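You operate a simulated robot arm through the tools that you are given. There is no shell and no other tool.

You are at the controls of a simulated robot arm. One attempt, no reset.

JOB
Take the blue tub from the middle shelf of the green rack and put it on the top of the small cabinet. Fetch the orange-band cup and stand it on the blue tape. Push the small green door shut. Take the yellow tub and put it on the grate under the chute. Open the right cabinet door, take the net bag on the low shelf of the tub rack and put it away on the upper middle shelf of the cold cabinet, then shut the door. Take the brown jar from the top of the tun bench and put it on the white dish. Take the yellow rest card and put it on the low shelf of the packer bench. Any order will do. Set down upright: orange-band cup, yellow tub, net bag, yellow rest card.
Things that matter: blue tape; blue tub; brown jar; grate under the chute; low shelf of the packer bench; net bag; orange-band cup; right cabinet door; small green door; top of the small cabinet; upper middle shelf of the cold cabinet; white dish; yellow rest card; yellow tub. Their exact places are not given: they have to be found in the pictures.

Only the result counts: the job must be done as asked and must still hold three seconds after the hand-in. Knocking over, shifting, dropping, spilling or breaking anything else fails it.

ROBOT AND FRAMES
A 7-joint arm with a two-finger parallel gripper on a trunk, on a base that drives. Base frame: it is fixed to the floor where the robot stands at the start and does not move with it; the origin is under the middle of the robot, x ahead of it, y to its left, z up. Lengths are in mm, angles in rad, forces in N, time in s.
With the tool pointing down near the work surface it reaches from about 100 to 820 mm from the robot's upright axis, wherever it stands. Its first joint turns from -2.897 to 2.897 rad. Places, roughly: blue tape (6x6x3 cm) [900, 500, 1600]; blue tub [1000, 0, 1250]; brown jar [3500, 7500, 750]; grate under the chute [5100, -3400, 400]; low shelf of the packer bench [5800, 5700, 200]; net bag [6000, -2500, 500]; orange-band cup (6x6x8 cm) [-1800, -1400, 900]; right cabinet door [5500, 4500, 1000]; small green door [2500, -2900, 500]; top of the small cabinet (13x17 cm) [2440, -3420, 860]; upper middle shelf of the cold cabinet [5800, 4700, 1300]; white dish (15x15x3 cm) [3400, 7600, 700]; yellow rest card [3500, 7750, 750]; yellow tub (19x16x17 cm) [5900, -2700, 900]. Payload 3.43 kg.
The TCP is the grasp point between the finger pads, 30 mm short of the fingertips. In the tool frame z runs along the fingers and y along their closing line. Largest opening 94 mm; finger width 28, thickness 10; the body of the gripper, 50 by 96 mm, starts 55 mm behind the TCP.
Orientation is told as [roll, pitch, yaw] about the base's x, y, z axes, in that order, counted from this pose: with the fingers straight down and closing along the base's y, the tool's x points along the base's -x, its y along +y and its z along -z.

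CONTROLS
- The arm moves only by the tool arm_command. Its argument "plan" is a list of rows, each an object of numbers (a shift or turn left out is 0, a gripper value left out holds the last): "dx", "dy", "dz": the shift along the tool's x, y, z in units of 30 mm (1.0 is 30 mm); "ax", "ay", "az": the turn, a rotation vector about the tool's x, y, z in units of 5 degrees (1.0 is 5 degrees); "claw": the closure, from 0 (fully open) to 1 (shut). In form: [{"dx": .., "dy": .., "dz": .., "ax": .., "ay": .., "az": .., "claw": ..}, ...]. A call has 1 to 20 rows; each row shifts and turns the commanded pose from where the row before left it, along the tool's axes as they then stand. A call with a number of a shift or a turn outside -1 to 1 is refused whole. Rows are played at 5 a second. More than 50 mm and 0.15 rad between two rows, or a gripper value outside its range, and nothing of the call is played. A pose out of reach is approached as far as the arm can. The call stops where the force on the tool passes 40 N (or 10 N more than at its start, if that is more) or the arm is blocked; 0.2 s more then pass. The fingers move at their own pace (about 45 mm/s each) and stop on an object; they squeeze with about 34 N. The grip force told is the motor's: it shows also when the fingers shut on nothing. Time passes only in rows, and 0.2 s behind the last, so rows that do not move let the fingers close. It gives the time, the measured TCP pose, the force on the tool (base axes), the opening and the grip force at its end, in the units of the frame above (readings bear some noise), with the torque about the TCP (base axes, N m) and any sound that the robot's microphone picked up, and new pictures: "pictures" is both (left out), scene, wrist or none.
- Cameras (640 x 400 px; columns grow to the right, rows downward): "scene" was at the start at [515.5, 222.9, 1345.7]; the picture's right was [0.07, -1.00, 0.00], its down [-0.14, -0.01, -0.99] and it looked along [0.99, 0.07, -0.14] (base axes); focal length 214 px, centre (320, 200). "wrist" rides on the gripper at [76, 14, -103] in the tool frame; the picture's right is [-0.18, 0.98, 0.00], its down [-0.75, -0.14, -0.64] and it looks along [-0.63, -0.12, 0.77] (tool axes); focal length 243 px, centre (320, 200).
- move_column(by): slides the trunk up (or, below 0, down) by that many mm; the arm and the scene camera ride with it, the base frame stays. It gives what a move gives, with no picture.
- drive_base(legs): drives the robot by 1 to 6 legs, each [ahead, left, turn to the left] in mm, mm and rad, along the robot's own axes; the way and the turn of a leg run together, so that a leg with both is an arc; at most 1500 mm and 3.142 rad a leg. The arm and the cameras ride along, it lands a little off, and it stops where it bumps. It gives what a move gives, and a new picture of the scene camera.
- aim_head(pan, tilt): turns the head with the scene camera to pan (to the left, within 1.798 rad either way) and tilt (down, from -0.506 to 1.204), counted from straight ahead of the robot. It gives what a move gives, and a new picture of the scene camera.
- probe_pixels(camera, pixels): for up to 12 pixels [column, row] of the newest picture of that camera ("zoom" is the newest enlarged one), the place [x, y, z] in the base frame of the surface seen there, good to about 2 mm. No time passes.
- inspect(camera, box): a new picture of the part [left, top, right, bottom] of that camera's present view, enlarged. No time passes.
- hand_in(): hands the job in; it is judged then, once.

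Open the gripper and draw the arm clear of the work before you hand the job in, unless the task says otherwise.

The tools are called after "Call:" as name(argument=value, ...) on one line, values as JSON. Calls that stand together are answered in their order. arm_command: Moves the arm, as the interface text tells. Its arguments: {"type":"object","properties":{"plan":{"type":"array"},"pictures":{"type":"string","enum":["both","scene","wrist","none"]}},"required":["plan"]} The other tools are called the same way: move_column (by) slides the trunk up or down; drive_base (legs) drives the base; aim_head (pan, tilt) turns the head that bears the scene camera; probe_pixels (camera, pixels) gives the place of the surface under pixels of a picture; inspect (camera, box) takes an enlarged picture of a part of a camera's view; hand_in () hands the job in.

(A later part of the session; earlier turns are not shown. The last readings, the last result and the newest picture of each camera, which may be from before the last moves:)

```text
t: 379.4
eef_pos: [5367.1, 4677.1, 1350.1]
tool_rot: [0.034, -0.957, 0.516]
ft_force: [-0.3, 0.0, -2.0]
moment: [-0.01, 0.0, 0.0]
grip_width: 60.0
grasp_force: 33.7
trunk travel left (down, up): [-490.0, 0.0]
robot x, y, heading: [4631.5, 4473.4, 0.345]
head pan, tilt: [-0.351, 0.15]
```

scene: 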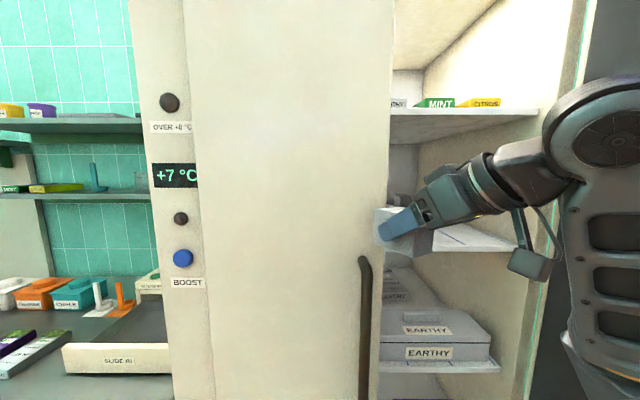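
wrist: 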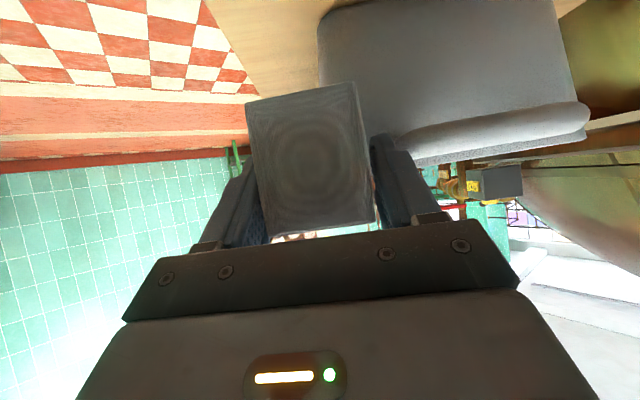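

I'll zoom in on the target shelf region around (440,230).

Call:
inspect(camera="scene", box=[370, 90, 560, 290])

Call:
inspect(camera="wrist", box=[0, 0, 640, 400])

```text
2.00 times, centred on (465, 190) of scene
```

zoom: 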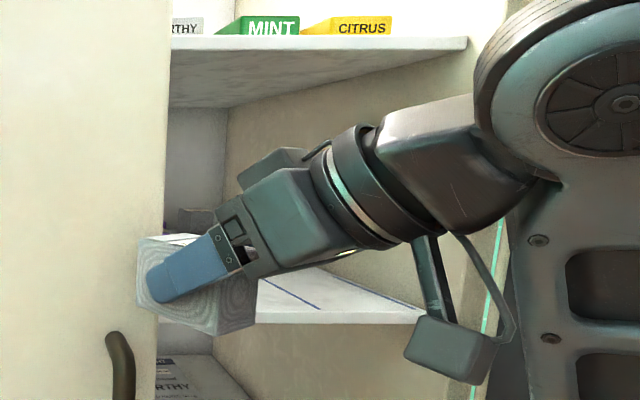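

```text
1.00 times, centred on (320, 200) of wrist (not enlarged: the box is as wide or as high as the picture)
```

zoom: 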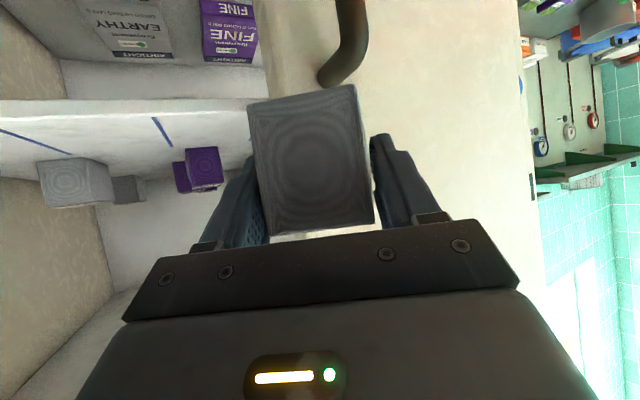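

The wrist view shows the shelf with blue marker lines and a few items toward the back. I'll probe them.

Call:
probe_pixels(camera="wrist", pixels=[[75, 185], [128, 190], [205, 170], [160, 130], [40, 142], [100, 120], [200, 130], [75, 160], [205, 150], [60, 110], [180, 102], [110, 205]])

```text
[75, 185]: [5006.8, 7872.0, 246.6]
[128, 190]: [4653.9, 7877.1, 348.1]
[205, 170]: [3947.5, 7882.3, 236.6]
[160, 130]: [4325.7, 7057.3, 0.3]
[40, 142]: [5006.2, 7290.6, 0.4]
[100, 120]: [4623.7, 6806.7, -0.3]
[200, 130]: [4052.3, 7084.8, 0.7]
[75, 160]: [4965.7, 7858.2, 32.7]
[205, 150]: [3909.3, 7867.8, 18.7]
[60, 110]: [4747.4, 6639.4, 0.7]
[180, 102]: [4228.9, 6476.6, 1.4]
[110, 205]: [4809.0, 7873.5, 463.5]
```

Call:
probe_pixels(camera="zoom", pixels=[[75, 185], [128, 190], [205, 170], [160, 130], [40, 142], [100, 120], [200, 130], [75, 160], [205, 150], [60, 103], [180, 102], [240, 155]])

```text
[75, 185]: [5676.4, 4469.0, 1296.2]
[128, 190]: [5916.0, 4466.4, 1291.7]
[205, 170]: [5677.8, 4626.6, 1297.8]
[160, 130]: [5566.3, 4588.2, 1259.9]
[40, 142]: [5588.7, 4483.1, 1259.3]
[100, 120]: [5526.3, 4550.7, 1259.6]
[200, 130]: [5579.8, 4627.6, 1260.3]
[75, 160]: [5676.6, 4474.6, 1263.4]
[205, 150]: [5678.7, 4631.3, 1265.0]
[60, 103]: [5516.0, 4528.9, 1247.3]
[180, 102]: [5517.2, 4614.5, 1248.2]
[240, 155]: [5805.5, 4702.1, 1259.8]
```

Shelf surface is z≈1260; existing bags stand back at x≈5676. I'll move the bag right in front of the opening, then in to about (5562,4545).

Call:
arm_command(plan=[{"dx": 0.19, "dz": -0.27, "dy": -0.93}, {"dx": 0.19, "dz": -0.27, "dy": -0.93}, {"dx": 0.19, "dz": -0.27, "dy": -0.93}, {"dx": 0.19, "dz": -0.27, "dy": -0.93}, {}], pictures="scene")

```text
t: 380.6
eef_pos: [5391.2, 4564.3, 1345.8]
tool_rot: [0.034, -0.958, 0.516]
ft_force: [-0.1, -0.1, -1.7]
moment: [-0.01, 0.04, -0.02]
grip_width: 59.6
grasp_force: 34.0
trunk travel left (down, up): [-490.0, 0.0]
robot x, y, heading: [4628.3, 4471.0, 0.343]
head pan, tilt: [-0.351, 0.15]
```

scene: 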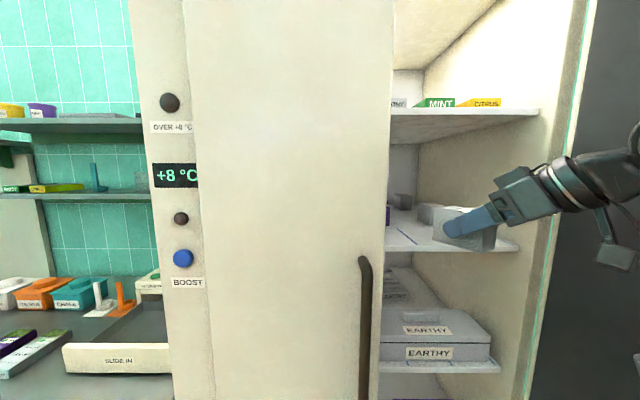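

Clear view now; I'll move in 5 rows to (5562,4545).

Call:
arm_command(plan=[{"dx": -0.556, "dz": 0.79, "dy": -0.62}, {"dx": -0.556, "dz": 0.79, "dy": -0.62}, {"dx": -0.556, "dz": 0.79, "dy": -0.62}, {"dx": -0.556, "dz": 0.79, "dy": -0.62}, {"dx": -0.556, "dz": 0.79, "dy": -0.62}, {}])

```text
t: 382.0
eef_pos: [5562.4, 4556.7, 1348.1]
tool_rot: [0.03, -0.959, 0.517]
ft_force: [-0.2, -0.4, -1.5]
moment: [-0.03, 0.02, 0.0]
grip_width: 60.1
grasp_force: 33.9
trunk travel left (down, up): [-490.0, 0.0]
robot x, y, heading: [4630.0, 4472.2, 0.344]
head pan, tilt: [-0.351, 0.15]
```

scene: 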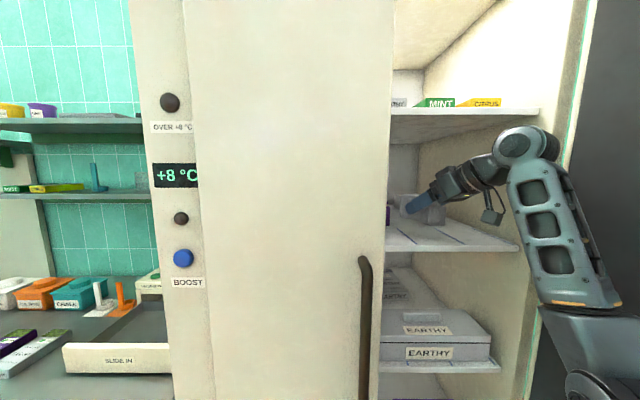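
wrist: 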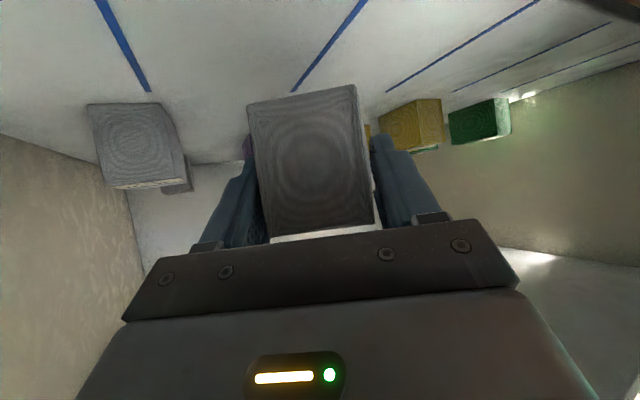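

Bag is over the shelf's front area, between the blue lines. I'll shift 22 mm toward -y and lower about 40 mm.

Call:
arm_command(plan=[{"dx": 0.207, "dz": -0.295, "dy": -0.63}, {"dx": 0.41, "dz": 0.288}, {"dx": 0.41, "dz": 0.288}, {"dx": 0.27, "dz": 0.19}, {}], pictures="none")

Call:
arm_command(plan=[{"dx": 0.06, "dz": 0.042}, {}, {"dx": 0.06, "dz": 0.042}, {}, {"dx": 0.05, "dz": 0.035}, {}], pictures="none")

```text
t: 383.2
eef_pos: [5562.0, 4534.7, 1306.2]
tool_rot: [0.03, -0.959, 0.516]
ft_force: [-0.4, -0.3, -1.0]
moment: [0.01, 0.03, -0.03]
grip_width: 60.0
grasp_force: 34.1
trunk travel left (down, up): [-490.0, 0.0]
robot x, y, heading: [4631.2, 4473.2, 0.342]
head pan, tilt: [-0.351, 0.15]
```

```text
t: 384.6
eef_pos: [5563.1, 4535.0, 1302.4]
tool_rot: [0.029, -0.961, 0.518]
ft_force: [2.9, -0.1, 16.1]
moment: [-0.07, -0.88, 0.0]
grip_width: 59.7
grasp_force: 34.2
trunk travel left (down, up): [-490.0, 0.0]
robot x, y, heading: [4629.6, 4472.8, 0.342]
head pan, tilt: [-0.351, 0.15]
```

Contact (16 N). I'll ease up slightly and release.

Call:
arm_command(plan=[{"dx": -0.04, "dz": -0.03}, {}, {"claw": 0.3}, {"claw": 0.15}, {"claw": 0.1}, {"claw": 0.1}, {}])

Call:
arm_command(plan=[{"dz": -0.6}, {"dz": -1}, {"dz": -1}, {"dz": -1}, {"dz": -1}, {}])

```text
t: 386.2
eef_pos: [5563.8, 4533.9, 1300.6]
tool_rot: [0.034, -0.957, 0.517]
ft_force: [0.0, 0.1, 0.1]
moment: [0.04, -0.02, 0.02]
grip_width: 84.6
grasp_force: 0.0
trunk travel left (down, up): [-490.0, 0.0]
robot x, y, heading: [4631.8, 4470.8, 0.35]
head pan, tilt: [-0.351, 0.15]
```

scene: 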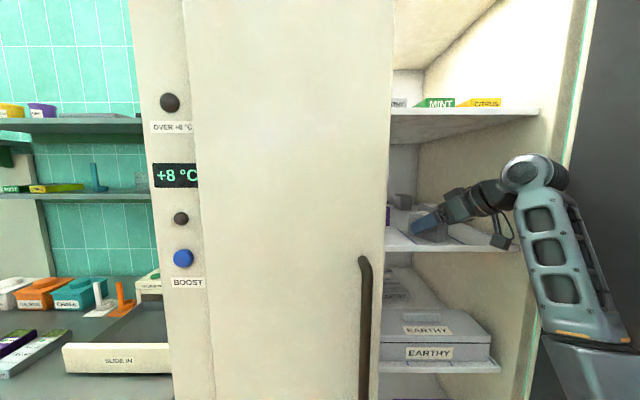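
wrist: 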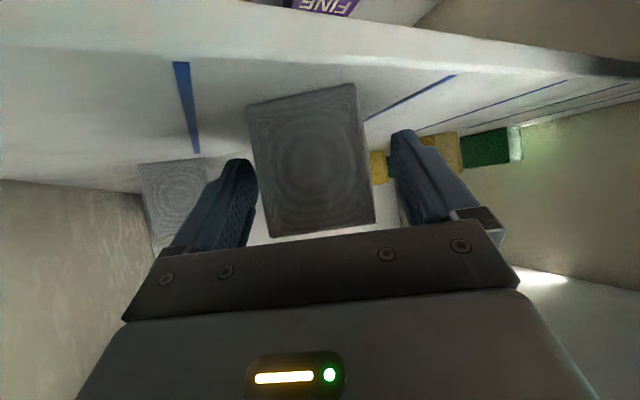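

```text
t: 387.6
eef_pos: [5468.5, 4473.5, 1379.1]
tool_rot: [0.033, -0.957, 0.513]
ft_force: [-0.6, -0.3, 0.3]
moment: [0.01, -0.03, -0.01]
grip_width: 84.6
grasp_force: 0.0
trunk travel left (down, up): [-490.0, 0.0]
robot x, y, heading: [4630.9, 4471.0, 0.35]
head pan, tilt: [-0.351, 0.15]
```

scene: 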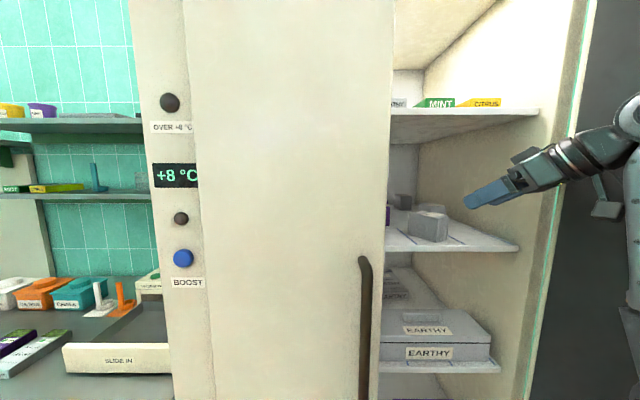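
wrist: 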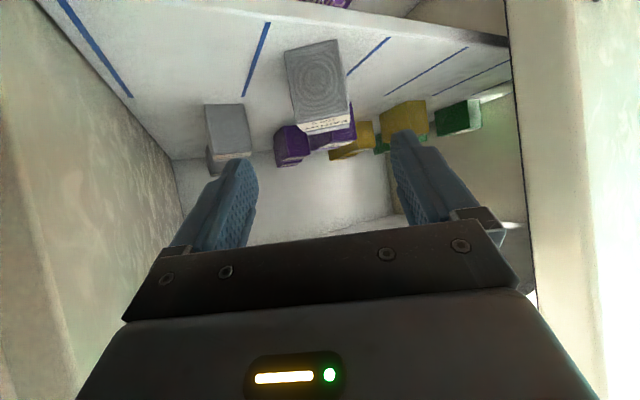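

The bag stands upright on the upper middle shelf. Now I retract the arm out of the cabinet and rotate back left to leave, so I can come round and push the door shut from outside.

Call:
arm_command(plan=[{"dx": 0.575, "dz": -0.818, "claw": 1}, {"dx": 0.575, "dz": -0.818, "claw": 1}, {"dx": 0.575, "dz": -0.818, "dy": 0.5, "claw": 1}, {"dy": 0.9, "claw": 1}, {"dy": 0.9, "claw": 1}, {"claw": 1}], pictures="scene")

Call:
inspect(camera="scene", box=[370, 170, 560, 290])

```text
t: 389.0
eef_pos: [5354.9, 4489.3, 1382.1]
tool_rot: [0.034, -0.958, 0.515]
ft_force: [-0.4, 0.4, -0.3]
moment: [0.02, 0.03, 0.04]
grip_width: 0.0
grasp_force: 32.9
trunk travel left (down, up): [-490.0, 0.0]
robot x, y, heading: [4633.0, 4473.6, 0.345]
head pan, tilt: [-0.351, 0.15]
```

scene: 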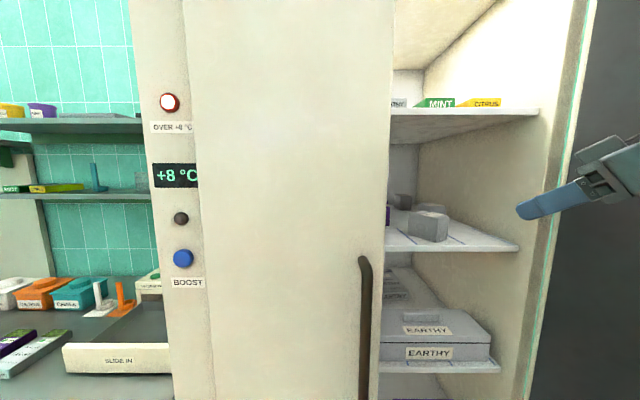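

```text
3.33 times, centred on (465, 230) of scene
```

zoom: 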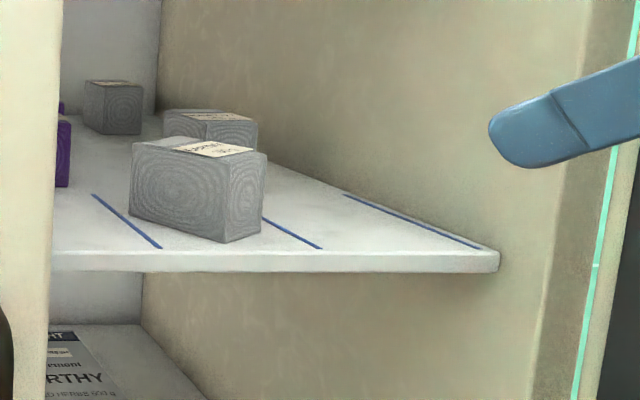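

Bag confirmed upright. I'll rotate left to heading 1.2 and then back out south between the kettle and the open door.

Call:
drive_base(legs=[[0, 0, 0.9]])

Call:
drive_base(legs=[[-540, -140, 0]])

```text
t: 391.8
eef_pos: [5061.3, 5054.5, 1382.3]
tool_rot: [0.035, -0.957, 1.424]
ft_force: [0.1, -0.4, 0.0]
moment: [0.0, 0.01, 0.0]
grip_width: 0.1
grasp_force: 33.9
trunk travel left (down, up): [-490.0, 0.0]
robot x, y, heading: [4635.2, 4469.0, 1.252]
head pan, tilt: [-0.351, 0.15]
```

scene: 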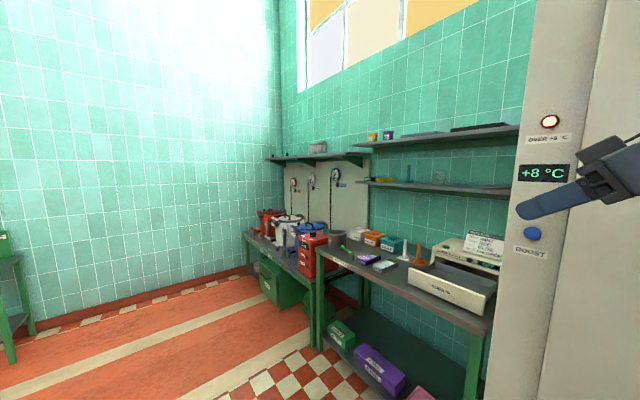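

```text
t: 395.0
eef_pos: [5018.9, 4500.3, 1381.7]
tool_rot: [0.034, -0.957, 1.446]
ft_force: [0.6, -0.9, -0.6]
moment: [-0.01, 0.01, -0.03]
grip_width: 0.3
grasp_force: 32.7
trunk travel left (down, up): [-490.0, 0.0]
robot x, y, heading: [4603.4, 3907.3, 1.276]
head pan, tilt: [-0.351, 0.15]
```

scene: 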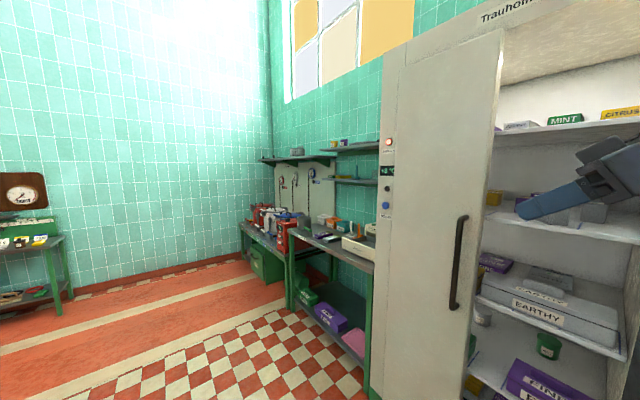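

Next I back away south, swinging slightly west first so the elbow clears the door's free edge.

Call:
drive_base(legs=[[-75, 40, 0], [-568, -193, 0]])

Call:
arm_command(plan=[{"dx": -0.55, "dz": 0.78, "dy": 0.4}, {"dx": -0.55, "dz": 0.78, "dy": 0.4}, {"dx": -0.55, "dz": 0.78, "dy": 0.4}, {"dx": -0.55, "dz": 0.78, "dy": 0.4}, {"dx": -0.55, "dz": 0.78, "dy": 0.2}, {"dx": -0.55, "dz": 0.78, "dy": 0.2}, {"dx": -0.55, "dz": 0.78}, {"dx": -0.55, "dz": 0.78}, {}], pictures="scene")

```text
t: 399.1
eef_pos: [4977.8, 3847.6, 1381.2]
tool_rot: [0.033, -0.959, 1.449]
ft_force: [0.4, 0.5, 0.6]
moment: [0.03, 0.01, 0.02]
grip_width: 0.0
grasp_force: 33.4
trunk travel left (down, up): [-490.0, 0.0]
robot x, y, heading: [4563.7, 3253.4, 1.284]
head pan, tilt: [-0.351, 0.15]
```

scene: 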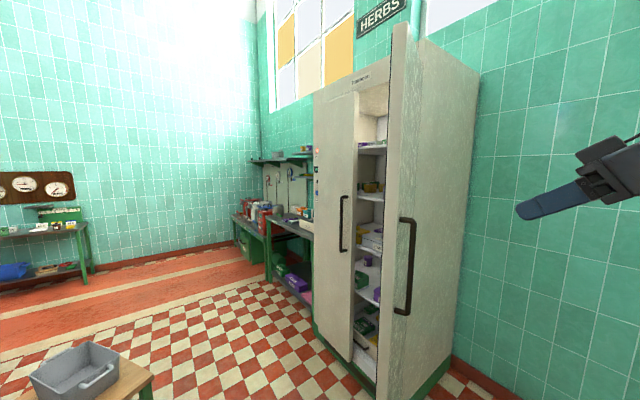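

```text
t: 401.1
eef_pos: [4940.9, 4080.9, 1382.2]
tool_rot: [0.031, -0.958, 1.45]
ft_force: [-0.1, -0.3, -0.2]
moment: [0.02, -0.01, 0.02]
grip_width: 0.3
grasp_force: 32.8
trunk travel left (down, up): [-490.0, 0.0]
robot x, y, heading: [4562.7, 3254.1, 1.283]
head pan, tilt: [-0.351, 0.15]
```

scene: 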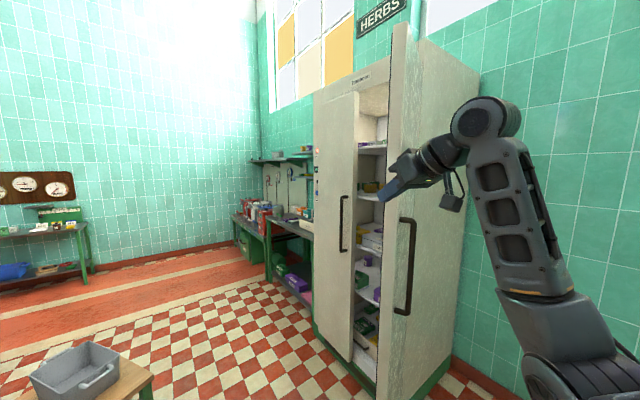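

Arm extended to (900,-127) with the fist closed at z≈1382 (above the handle). I'll sidestep right to stand south of the open door, then push north.

Call:
drive_base(legs=[[94, -247, 0]])

Call:
aim_head(pan=0.0, tilt=0.15)

```text
t: 402.9
eef_pos: [5210.4, 4097.7, 1382.1]
tool_rot: [0.031, -0.957, 1.448]
ft_force: [-0.4, 0.1, 0.6]
moment: [0.02, 0.0, -0.01]
grip_width: 0.1
grasp_force: 33.2
trunk travel left (down, up): [-490.0, 0.0]
robot x, y, heading: [4829.3, 3270.7, 1.279]
head pan, tilt: [-0.351, 0.15]
```

scene: 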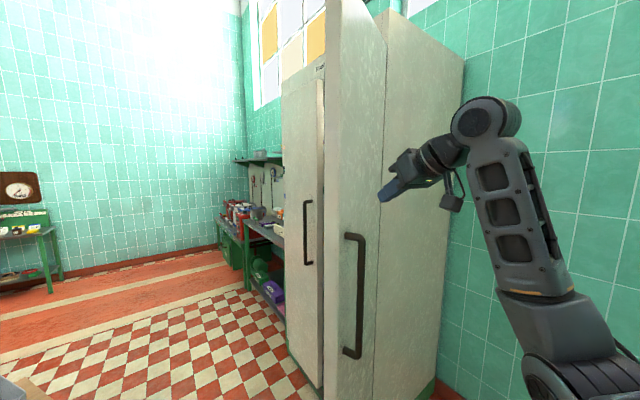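

```text
t: 403.8
eef_pos: [5210.8, 4099.1, 1381.6]
tool_rot: [0.032, -0.958, 1.447]
ft_force: [-0.5, -0.4, 0.5]
moment: [0.02, 0.0, -0.03]
grip_width: 0.0
grasp_force: 33.1
trunk travel left (down, up): [-490.0, 0.0]
robot x, y, heading: [4827.9, 3271.0, 1.276]
head pan, tilt: [0.0, 0.15]
```

scene: 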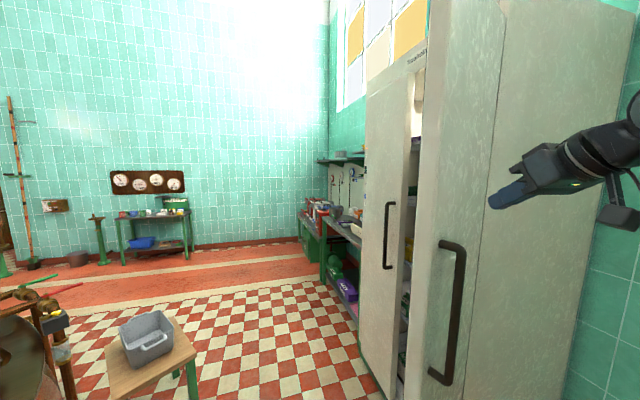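

Positioned south of the door's outer face. I'll push it north in the planned steps.

Call:
drive_base(legs=[[110, 50, 0], [64, 28, 0], [80, 28, 0]])

```text
t: 406.3
eef_pos: [5180.8, 4371.3, 1381.8]
tool_rot: [0.034, -0.957, 1.446]
ft_force: [0.3, -0.4, 0.5]
moment: [0.0, 0.01, -0.04]
grip_width: 0.0
grasp_force: 32.7
trunk travel left (down, up): [-490.0, 0.0]
robot x, y, heading: [4797.4, 3544.0, 1.278]
head pan, tilt: [0.0, 0.15]
```

scene: 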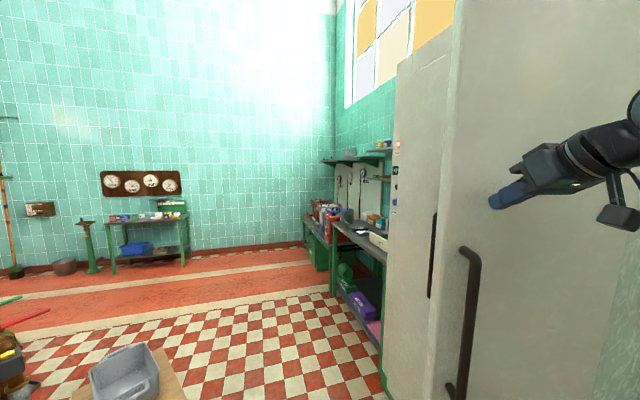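

The door follows. Next: steps toward 45° and 20°.

Call:
drive_base(legs=[[66, -2, 0], [66, -2, 0], [55, -36, 0], [55, -36, 0]])

```text
t: 409.1
eef_pos: [5327.6, 4580.3, 1382.1]
tool_rot: [0.031, -0.958, 1.446]
ft_force: [0.6, -0.6, -0.2]
moment: [-0.02, -0.01, -0.04]
grip_width: 0.0
grasp_force: 33.0
trunk travel left (down, up): [-490.0, 0.0]
robot x, y, heading: [4945.8, 3755.0, 1.268]
head pan, tilt: [0.0, 0.15]
```

scene: 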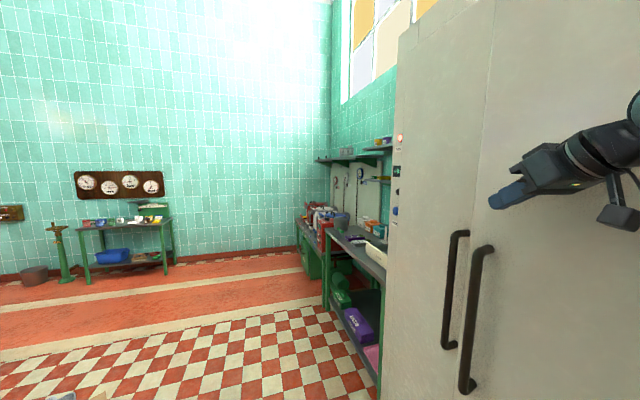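

Nearly shut; I'll push the last part eastward.

Call:
drive_base(legs=[[18, -40, 0], [8, -22, 0]])

Call:
probe_pixels(camera="scene", pixels=[[480, 100], [520, 100], [560, 80], [600, 60], [460, 100], [430, 150], [470, 320], [480, 280], [560, 350], [520, 300]])

```text
t: 410.4
eef_pos: [5390.9, 4587.6, 1382.3]
tool_rot: [0.027, -0.958, 1.453]
ft_force: [-26.9, -5.3, -4.3]
moment: [0.46, -1.21, -1.25]
grip_width: 0.0
grasp_force: 33.2
trunk travel left (down, up): [-490.0, 0.0]
robot x, y, heading: [5013.1, 3758.8, 1.274]
head pan, tilt: [0.0, 0.15]
```

scene: 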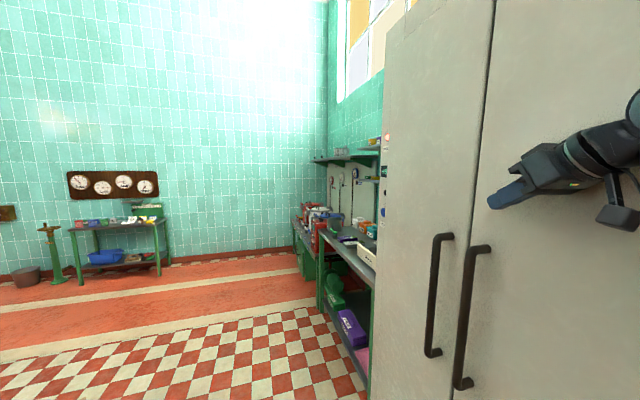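

```text
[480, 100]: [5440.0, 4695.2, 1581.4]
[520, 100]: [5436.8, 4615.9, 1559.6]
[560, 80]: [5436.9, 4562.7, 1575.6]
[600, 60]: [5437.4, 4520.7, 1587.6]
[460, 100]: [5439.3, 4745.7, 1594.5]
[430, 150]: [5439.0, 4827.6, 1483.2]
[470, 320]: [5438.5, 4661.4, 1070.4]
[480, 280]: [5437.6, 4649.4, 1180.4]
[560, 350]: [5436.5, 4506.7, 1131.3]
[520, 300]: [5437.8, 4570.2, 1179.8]
```

The right door is flush shut (27 N at the stop). I'll back off, face +y, and drive north past the stool to the tun bench with the gauges.

Call:
drive_base(legs=[[-89, 88, 0], [0, 0, 0.297], [1300, 0, 0], [1000, 0, 0]])

Call:
aim_head(pan=0.6, tilt=0.3)

```text
t: 423.5
eef_pos: [4975.4, 6899.2, 1381.3]
tool_rot: [0.03, -0.958, 1.769]
ft_force: [0.6, -0.7, -0.3]
moment: [0.0, -0.02, 0.01]
grip_width: 0.1
grasp_force: 32.6
trunk travel left (down, up): [-490.0, 0.0]
robot x, y, heading: [4867.5, 5995.7, 1.592]
head pan, tilt: [0.0, 0.15]
```

scene: 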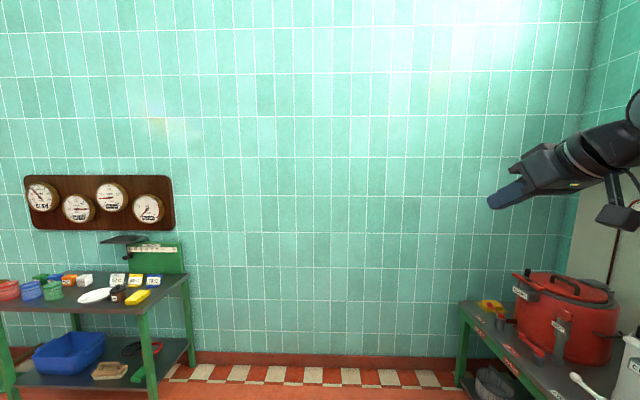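

```text
t: 424.5
eef_pos: [4973.9, 6899.6, 1381.2]
tool_rot: [0.029, -0.959, 1.768]
ft_force: [-0.1, 0.8, 0.8]
moment: [0.01, 0.02, -0.01]
grip_width: 0.0
grasp_force: 32.6
trunk travel left (down, up): [-490.0, 0.0]
robot x, y, heading: [4870.0, 5995.3, 1.593]
head pan, tilt: [0.6, 0.3]
```

scene: 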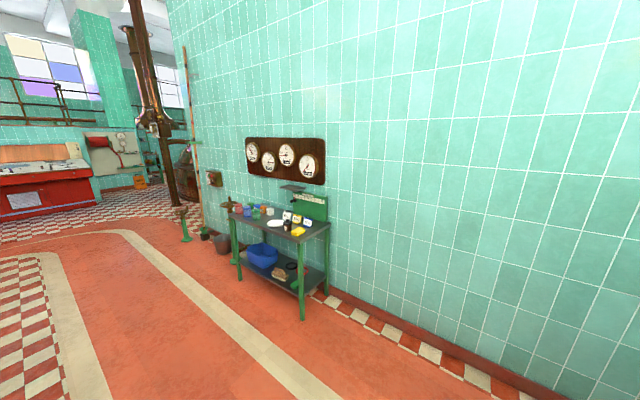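

The tun bench is at (285,225). I'll zoom in and probe the jar, dish and yellow card.

Call:
inspect(camera="scene", box=[220, 180, 340, 250])

```text
5.33 times, centred on (280, 215) of scene
```

zoom: 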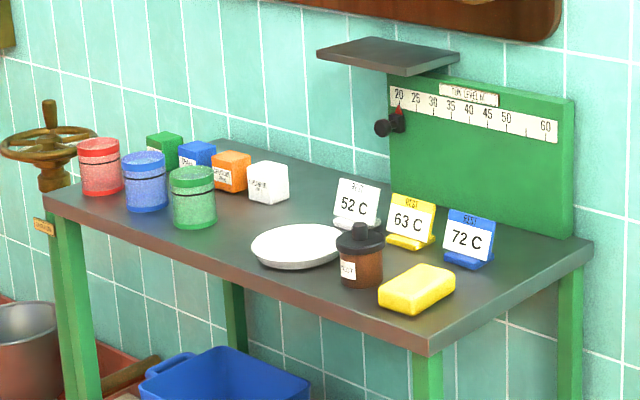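

Call:
probe_pixels(camera="zoom", pixels=[[360, 260], [345, 270], [375, 270], [360, 228], [300, 245], [255, 245], [340, 240], [410, 222], [410, 245], [465, 238], [415, 290], [330, 290]])

```text
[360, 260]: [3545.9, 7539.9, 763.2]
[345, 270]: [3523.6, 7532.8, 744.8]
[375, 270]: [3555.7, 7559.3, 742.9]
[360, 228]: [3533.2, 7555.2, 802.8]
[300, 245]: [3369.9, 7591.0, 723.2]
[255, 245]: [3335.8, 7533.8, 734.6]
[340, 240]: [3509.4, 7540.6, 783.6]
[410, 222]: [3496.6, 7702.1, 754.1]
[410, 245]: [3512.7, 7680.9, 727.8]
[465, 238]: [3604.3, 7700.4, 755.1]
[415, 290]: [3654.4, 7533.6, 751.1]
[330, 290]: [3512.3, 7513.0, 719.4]
```

Jar ≈ (3533,7555), dish ≈ (3400,7590), yellow card ≈ (3500,7700), bench top z≈719. I'll slide left to stand in front of the bench.

Call:
drive_base(legs=[[0, 1150, -0.02], [300, 0, 0]])

Call:
move_column(by=-300)

Call:
aim_head(pan=0.1, tilt=0.4)

```text
t: 432.0
eef_pos: [3831.7, 7174.7, 1382.1]
tool_rot: [0.028, -0.959, 1.758]
ft_force: [0.3, -0.4, 0.3]
moment: [-0.03, 0.0, -0.01]
grip_width: 0.1
grasp_force: 33.0
trunk travel left (down, up): [-490.0, 0.0]
robot x, y, heading: [3719.6, 6272.8, 1.579]
head pan, tilt: [0.6, 0.3]
```

scene: 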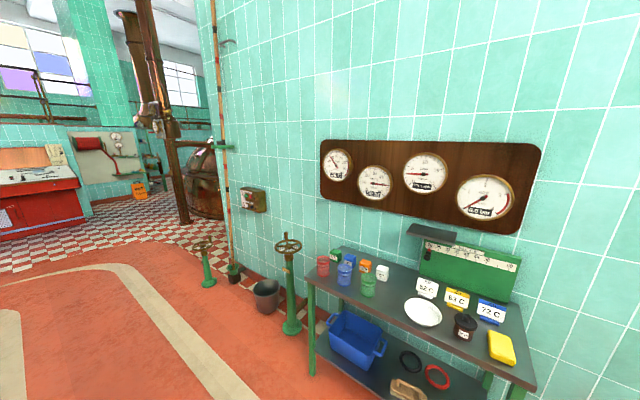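

```text
t: 435.0
eef_pos: [3832.5, 7173.9, 1082.6]
tool_rot: [0.03, -0.958, 1.756]
ft_force: [-0.2, -0.7, -0.1]
moment: [0.02, 0.0, 0.04]
grip_width: 0.2
grasp_force: 32.5
trunk travel left (down, up): [-190.0, 300.0]
robot x, y, heading: [3716.6, 6270.9, 1.58]
head pan, tilt: [0.6, 0.3]
```

```text
t: 435.9
eef_pos: [3832.4, 7174.9, 1081.3]
tool_rot: [0.029, -0.957, 1.758]
ft_force: [0.2, 0.7, 0.9]
moment: [0.01, -0.01, -0.01]
grip_width: 0.0
grasp_force: 32.9
trunk travel left (down, up): [-190.0, 300.0]
robot x, y, heading: [3717.8, 6267.8, 1.581]
head pan, tilt: [0.099, 0.4]
```

scene: 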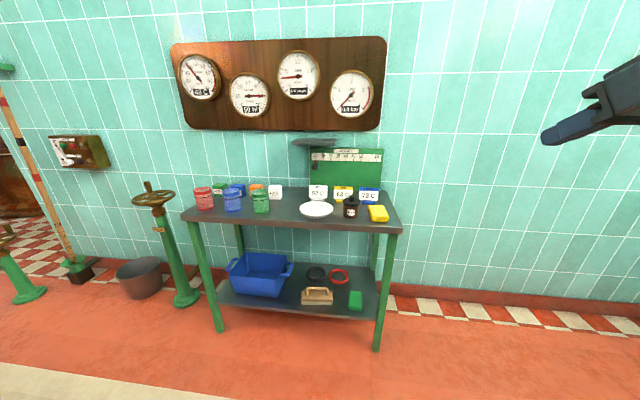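

Call:
inspect(camera="scene", box=[290, 160, 410, 240])

```text
5.00 times, centred on (350, 200) of scene
```

zoom: 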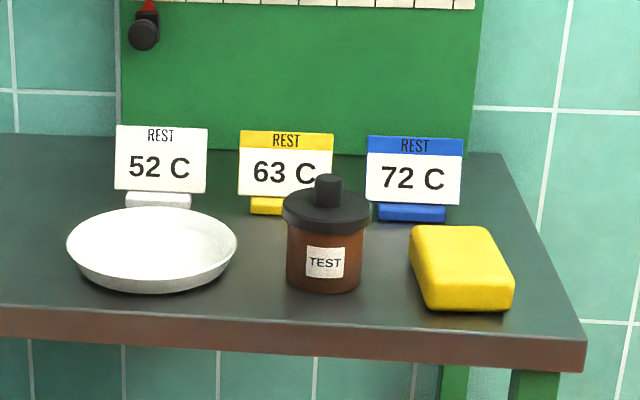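

Call:
probe_pixels(camera="zoom", pixels=[[327, 180], [327, 210], [327, 275], [290, 260], [363, 260], [283, 215], [370, 210], [150, 250], [70, 245], [236, 240], [150, 210], [150, 288]])

Call:
probe_pixels(camera="zoom", pixels=[[240, 165], [330, 165], [285, 138], [285, 190], [265, 207], [205, 165], [370, 170], [412, 260], [425, 235], [300, 320], [260, 225], [385, 213]])

```text
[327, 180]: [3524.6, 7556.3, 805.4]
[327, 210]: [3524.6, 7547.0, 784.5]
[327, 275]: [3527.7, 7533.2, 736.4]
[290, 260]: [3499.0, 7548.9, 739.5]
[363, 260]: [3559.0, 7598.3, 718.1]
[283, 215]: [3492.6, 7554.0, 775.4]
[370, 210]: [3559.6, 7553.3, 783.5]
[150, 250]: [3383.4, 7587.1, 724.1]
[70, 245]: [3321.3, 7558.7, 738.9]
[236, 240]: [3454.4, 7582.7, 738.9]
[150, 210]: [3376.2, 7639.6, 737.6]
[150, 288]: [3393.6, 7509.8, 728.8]
```

```text
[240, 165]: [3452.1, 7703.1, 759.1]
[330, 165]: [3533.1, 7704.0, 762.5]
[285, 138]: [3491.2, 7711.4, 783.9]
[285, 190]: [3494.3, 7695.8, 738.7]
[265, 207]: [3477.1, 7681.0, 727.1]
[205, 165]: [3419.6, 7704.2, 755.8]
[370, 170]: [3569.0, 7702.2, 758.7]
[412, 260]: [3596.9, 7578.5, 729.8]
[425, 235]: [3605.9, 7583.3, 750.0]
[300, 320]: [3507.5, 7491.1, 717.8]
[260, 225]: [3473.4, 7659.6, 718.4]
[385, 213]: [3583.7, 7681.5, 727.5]
```

Jar centre ≈ (3526,7561), body radius ≈28; dish centre ≈ (3386,7575), floor z≈724; card centre ≈ (3492,7700), 81 mm wide. I'll straighten the tool yaw, open the gripper, and sidestep left 306 mm.

Call:
arm_command(plan=[{"ax": 0.87, "az": 0.61, "claw": 0}, {"ax": 0.87, "az": 0.61, "claw": 0}, {"claw": 0.2}, {}], pictures="none")

Call:
drive_base(legs=[[0, 306, 0]])

Call:
move_column(by=-188)

Call:
arm_command(plan=[{"dx": 0.819, "dz": 0.574}, {"dx": 0.819, "dz": 0.574}, {"dx": 0.819, "dz": 0.574}, {"dx": 0.4, "dz": 0.28}, {}])

```text
t: 436.9
eef_pos: [3832.4, 7172.9, 1080.9]
tool_rot: [0.03, -0.953, 1.572]
ft_force: [-0.5, -0.4, 0.0]
moment: [0.0, 0.02, -0.03]
grip_width: 75.2
grasp_force: 0.1
trunk travel left (down, up): [-190.0, 300.0]
robot x, y, heading: [3720.3, 6273.6, 1.581]
head pan, tilt: [0.099, 0.4]
```

```text
t: 439.0
eef_pos: [3514.7, 7169.8, 1081.5]
tool_rot: [0.028, -0.955, 1.578]
ft_force: [-0.3, 0.5, 0.0]
moment: [-0.02, 0.01, -0.03]
grip_width: 75.0
grasp_force: 0.1
trunk travel left (down, up): [-190.0, 300.0]
robot x, y, heading: [3407.6, 6268.9, 1.589]
head pan, tilt: [0.099, 0.4]
```

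scene: 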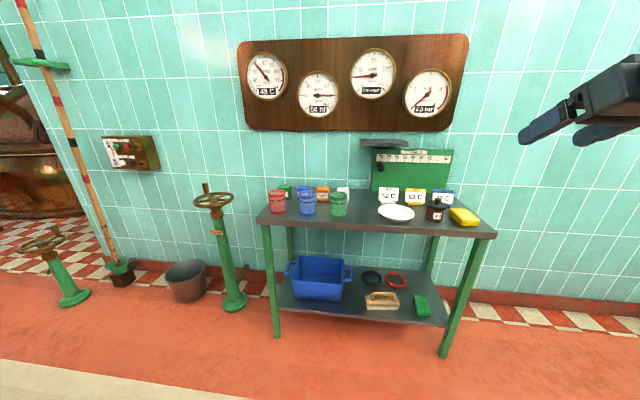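

```text
t: 441.1
eef_pos: [3513.8, 7171.5, 893.3]
tool_rot: [0.028, -0.955, 1.577]
ft_force: [-0.5, 0.5, 1.2]
moment: [-0.02, -0.02, -0.04]
grip_width: 75.3
grasp_force: 0.3
trunk travel left (down, up): [-2.0, 488.0]
robot x, y, heading: [3402.1, 6266.3, 1.584]
head pan, tilt: [0.099, 0.4]
```

```text
t: 442.3
eef_pos: [3515.0, 7170.0, 786.5]
tool_rot: [0.027, -0.955, 1.579]
ft_force: [-0.9, -0.7, 0.6]
moment: [-0.01, 0.03, 0.03]
grip_width: 75.1
grasp_force: 0.1
trunk travel left (down, up): [-2.0, 488.0]
robot x, y, heading: [3407.5, 6266.8, 1.585]
head pan, tilt: [0.099, 0.4]
```

scene: 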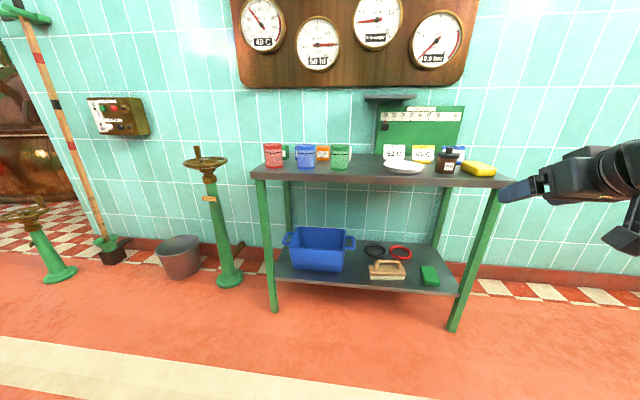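
wrist: 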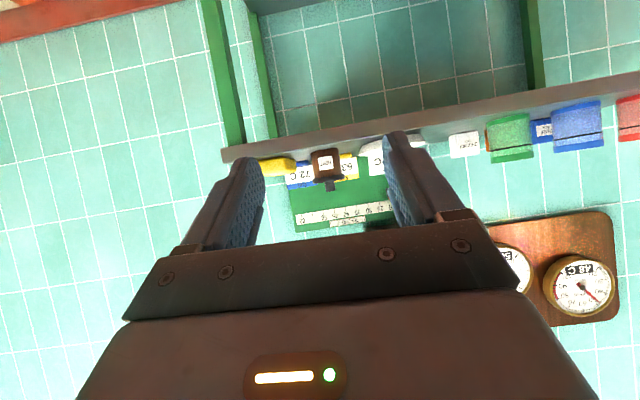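

Jar visible in the wrist view between the fingers. I'll drive ahead 270 mm with a 15 mm shift right.

Call:
drive_base(legs=[[268, -15, 0]])

Call:
arm_command(plan=[{"dx": 0.5, "dz": 0.35}, {"dx": 0.42, "dz": 0.3}, {}])

Call:
probe_pixels(camera="scene", pixels=[[320, 200]])

```text
t: 444.2
eef_pos: [3522.6, 7430.7, 787.7]
tool_rot: [0.026, -0.955, 1.582]
ft_force: [-0.5, -0.1, -0.4]
moment: [0.01, -0.02, 0.0]
grip_width: 75.3
grasp_force: 0.1
trunk travel left (down, up): [-2.0, 488.0]
robot x, y, heading: [3414.2, 6526.6, 1.59]
head pan, tilt: [0.099, 0.4]
```

scene: 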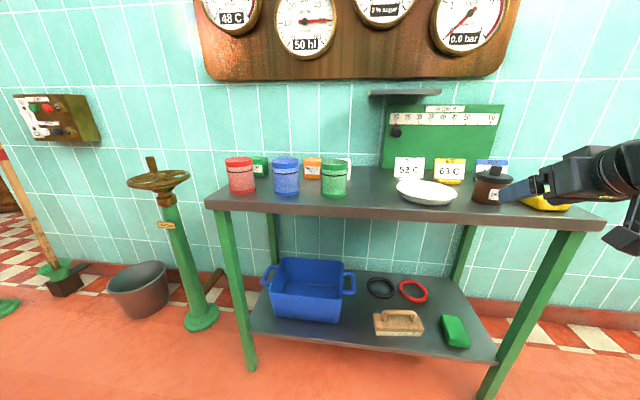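

```text
t: 445.0
eef_pos: [3523.2, 7430.6, 754.1]
tool_rot: [0.028, -0.955, 1.581]
ft_force: [1.1, -0.3, 0.0]
moment: [-0.01, -0.02, 0.0]
grip_width: 75.2
grasp_force: 0.0
trunk travel left (down, up): [-2.0, 488.0]
robot x, y, heading: [3411.6, 6531.4, 1.588]
head pan, tilt: [0.099, 0.4]
```

scene: 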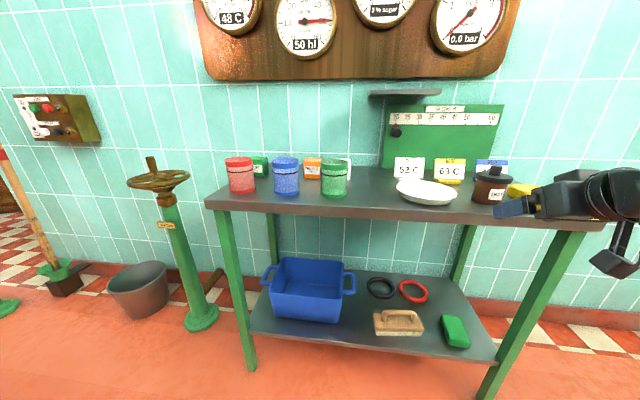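
wrist: 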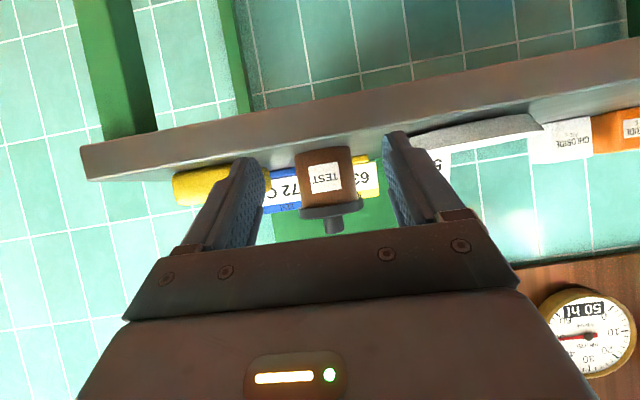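

```text
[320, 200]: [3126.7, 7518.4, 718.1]
```

I'll probe the jar from the wrist camera to refine.

Call:
probe_pixels(camera="wrist", pixels=[[325, 165], [300, 175], [355, 168], [325, 200], [303, 211], [360, 205], [310, 150], [180, 190], [500, 130]])

```text
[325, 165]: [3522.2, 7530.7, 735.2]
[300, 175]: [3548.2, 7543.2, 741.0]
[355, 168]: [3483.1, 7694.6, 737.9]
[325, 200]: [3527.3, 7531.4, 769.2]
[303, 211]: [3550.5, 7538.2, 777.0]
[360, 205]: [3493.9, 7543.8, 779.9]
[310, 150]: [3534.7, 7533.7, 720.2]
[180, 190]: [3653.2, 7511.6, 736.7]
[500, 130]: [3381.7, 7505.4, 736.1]
```

Jar centre ≈ (3524,7559). I'll advance 126 mm and close on the body.

Call:
arm_command(plan=[{"dx": -0.578, "dz": 0.816}, {"dx": -0.578, "dz": 0.816}, {"dx": -0.578, "dz": 0.816}, {"dx": -0.578, "dz": 0.816}, {"dx": -0.115, "dz": 0.163}, {}])

```text
t: 446.4
eef_pos: [3518.8, 7558.4, 751.7]
tool_rot: [0.027, -0.955, 1.581]
ft_force: [1.0, 0.1, 0.9]
moment: [0.03, -0.02, 0.01]
grip_width: 75.4
grasp_force: 0.3
trunk travel left (down, up): [-2.0, 488.0]
robot x, y, heading: [3413.0, 6526.1, 1.588]
head pan, tilt: [0.099, 0.4]
```

scene: 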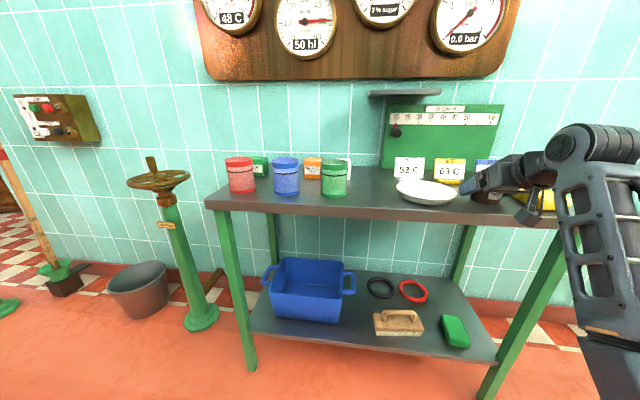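
wrist: 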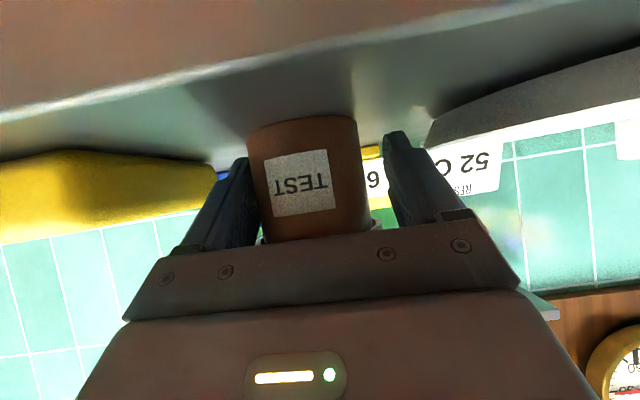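

I'll shift 5 mm right and close on the jar.

Call:
arm_command(plan=[{"dy": -0.17}, {"claw": 0.6}, {"claw": 1}, {"claw": 1}, {"claw": 1}, {"claw": 1}], pictures="wrist")

Call:
arm_command(plan=[{"dx": -0.27, "dz": -0.19}, {"dx": -0.4, "dz": -0.28}, {"dx": -0.7, "dz": -0.49}, {}])

```text
t: 447.8
eef_pos: [3524.3, 7558.0, 751.5]
tool_rot: [0.028, -0.956, 1.58]
ft_force: [-0.2, 0.5, -0.1]
moment: [0.0, -0.02, 0.02]
grip_width: 61.4
grasp_force: 33.8
trunk travel left (down, up): [-2.0, 488.0]
robot x, y, heading: [3415.2, 6529.1, 1.59]
head pan, tilt: [0.099, 0.4]
```

wrist: 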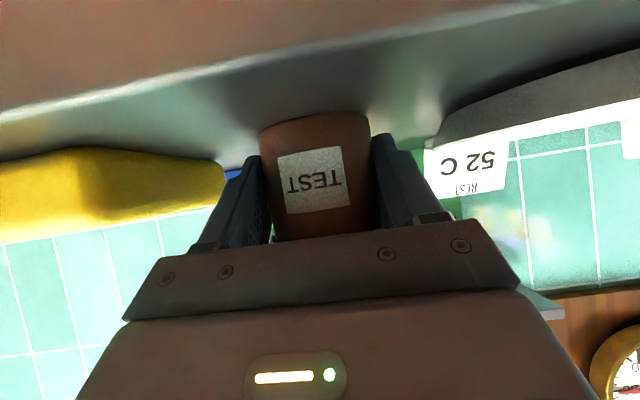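

```text
t: 448.8
eef_pos: [3523.1, 7557.8, 803.7]
tool_rot: [0.027, -0.953, 1.582]
ft_force: [0.1, -0.5, -1.1]
moment: [0.01, 0.01, 0.0]
grip_width: 61.2
grasp_force: 34.1
trunk travel left (down, up): [-2.0, 488.0]
robot x, y, heading: [3413.4, 6525.3, 1.586]
head pan, tilt: [0.099, 0.4]
```

scene: 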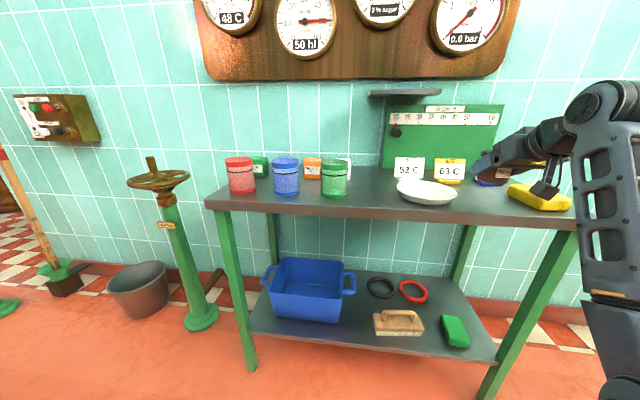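
wrist: 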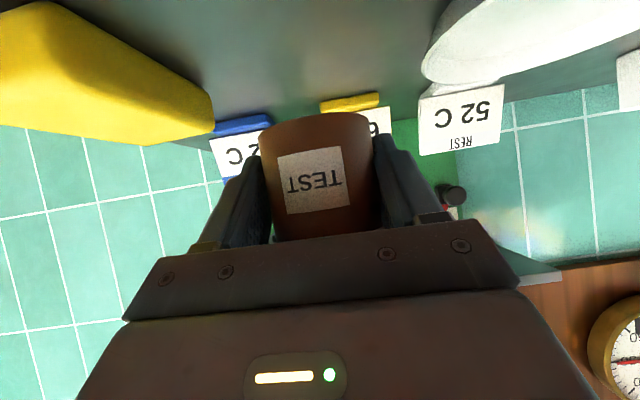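

Jar lifted. I'll verify the dish's centre with a zoomed probe before moving over it.

Call:
inspect(camera="scene", box=[370, 150, 490, 220])

```text
5.33 times, centred on (430, 185) of scene
```

zoom: 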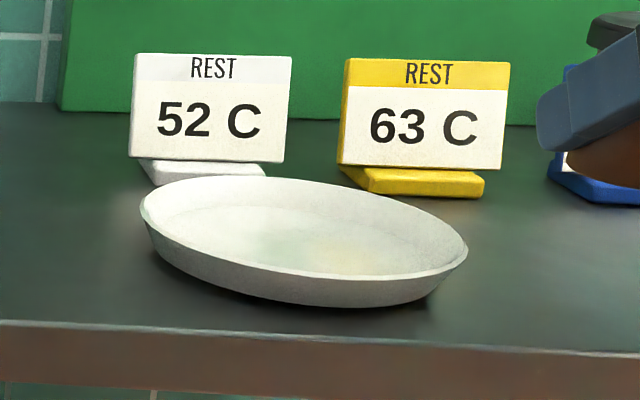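

Call:
probe_pixels(camera="zoom", pixels=[[143, 210], [466, 255], [250, 180], [330, 276], [300, 240], [230, 225], [390, 255], [345, 120], [505, 115], [425, 85], [425, 182], [290, 110]])

```text
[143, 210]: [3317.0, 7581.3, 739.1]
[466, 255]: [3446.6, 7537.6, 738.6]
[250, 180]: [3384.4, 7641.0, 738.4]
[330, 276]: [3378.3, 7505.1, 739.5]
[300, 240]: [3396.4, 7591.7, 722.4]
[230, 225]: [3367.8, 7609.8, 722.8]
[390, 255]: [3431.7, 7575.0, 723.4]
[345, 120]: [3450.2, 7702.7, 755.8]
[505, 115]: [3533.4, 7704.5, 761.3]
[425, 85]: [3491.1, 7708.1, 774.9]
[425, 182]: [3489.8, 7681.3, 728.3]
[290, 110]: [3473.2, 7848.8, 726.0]
```

Dish centre ≈ (3384,7573), floor z≈723. I'll carry the jar left over the dish.

Call:
arm_command(plan=[{"dy": 0.93, "dx": -0.05, "dz": 0.07}, {"dy": 0.93, "dx": -0.05, "dz": 0.07}, {"dy": 0.93, "dx": -0.05, "dz": 0.07}, {"dy": 0.93, "dx": -0.05, "dz": 0.07}, {"dy": 0.93, "dx": -0.05, "dz": 0.07}, {}])

```text
t: 450.2
eef_pos: [3383.9, 7565.9, 806.3]
tool_rot: [0.029, -0.952, 1.581]
ft_force: [0.4, 0.1, -0.3]
moment: [0.01, -0.01, 0.0]
grip_width: 61.2
grasp_force: 34.3
trunk travel left (down, up): [-2.0, 488.0]
robot x, y, heading: [3415.1, 6529.3, 1.586]
head pan, tilt: [0.099, 0.4]
```

scene: 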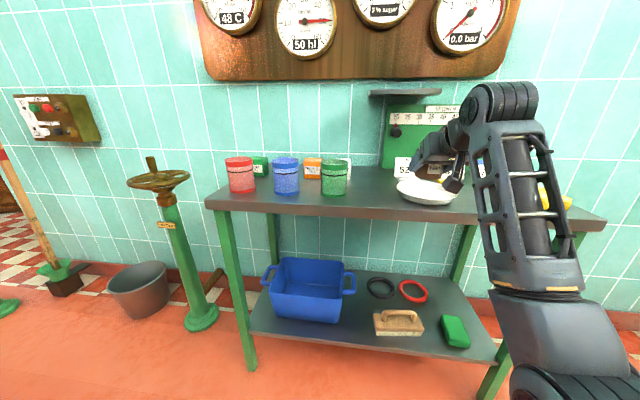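
wrist: 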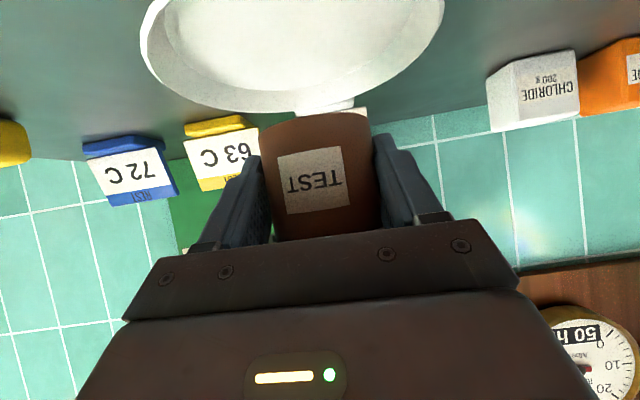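

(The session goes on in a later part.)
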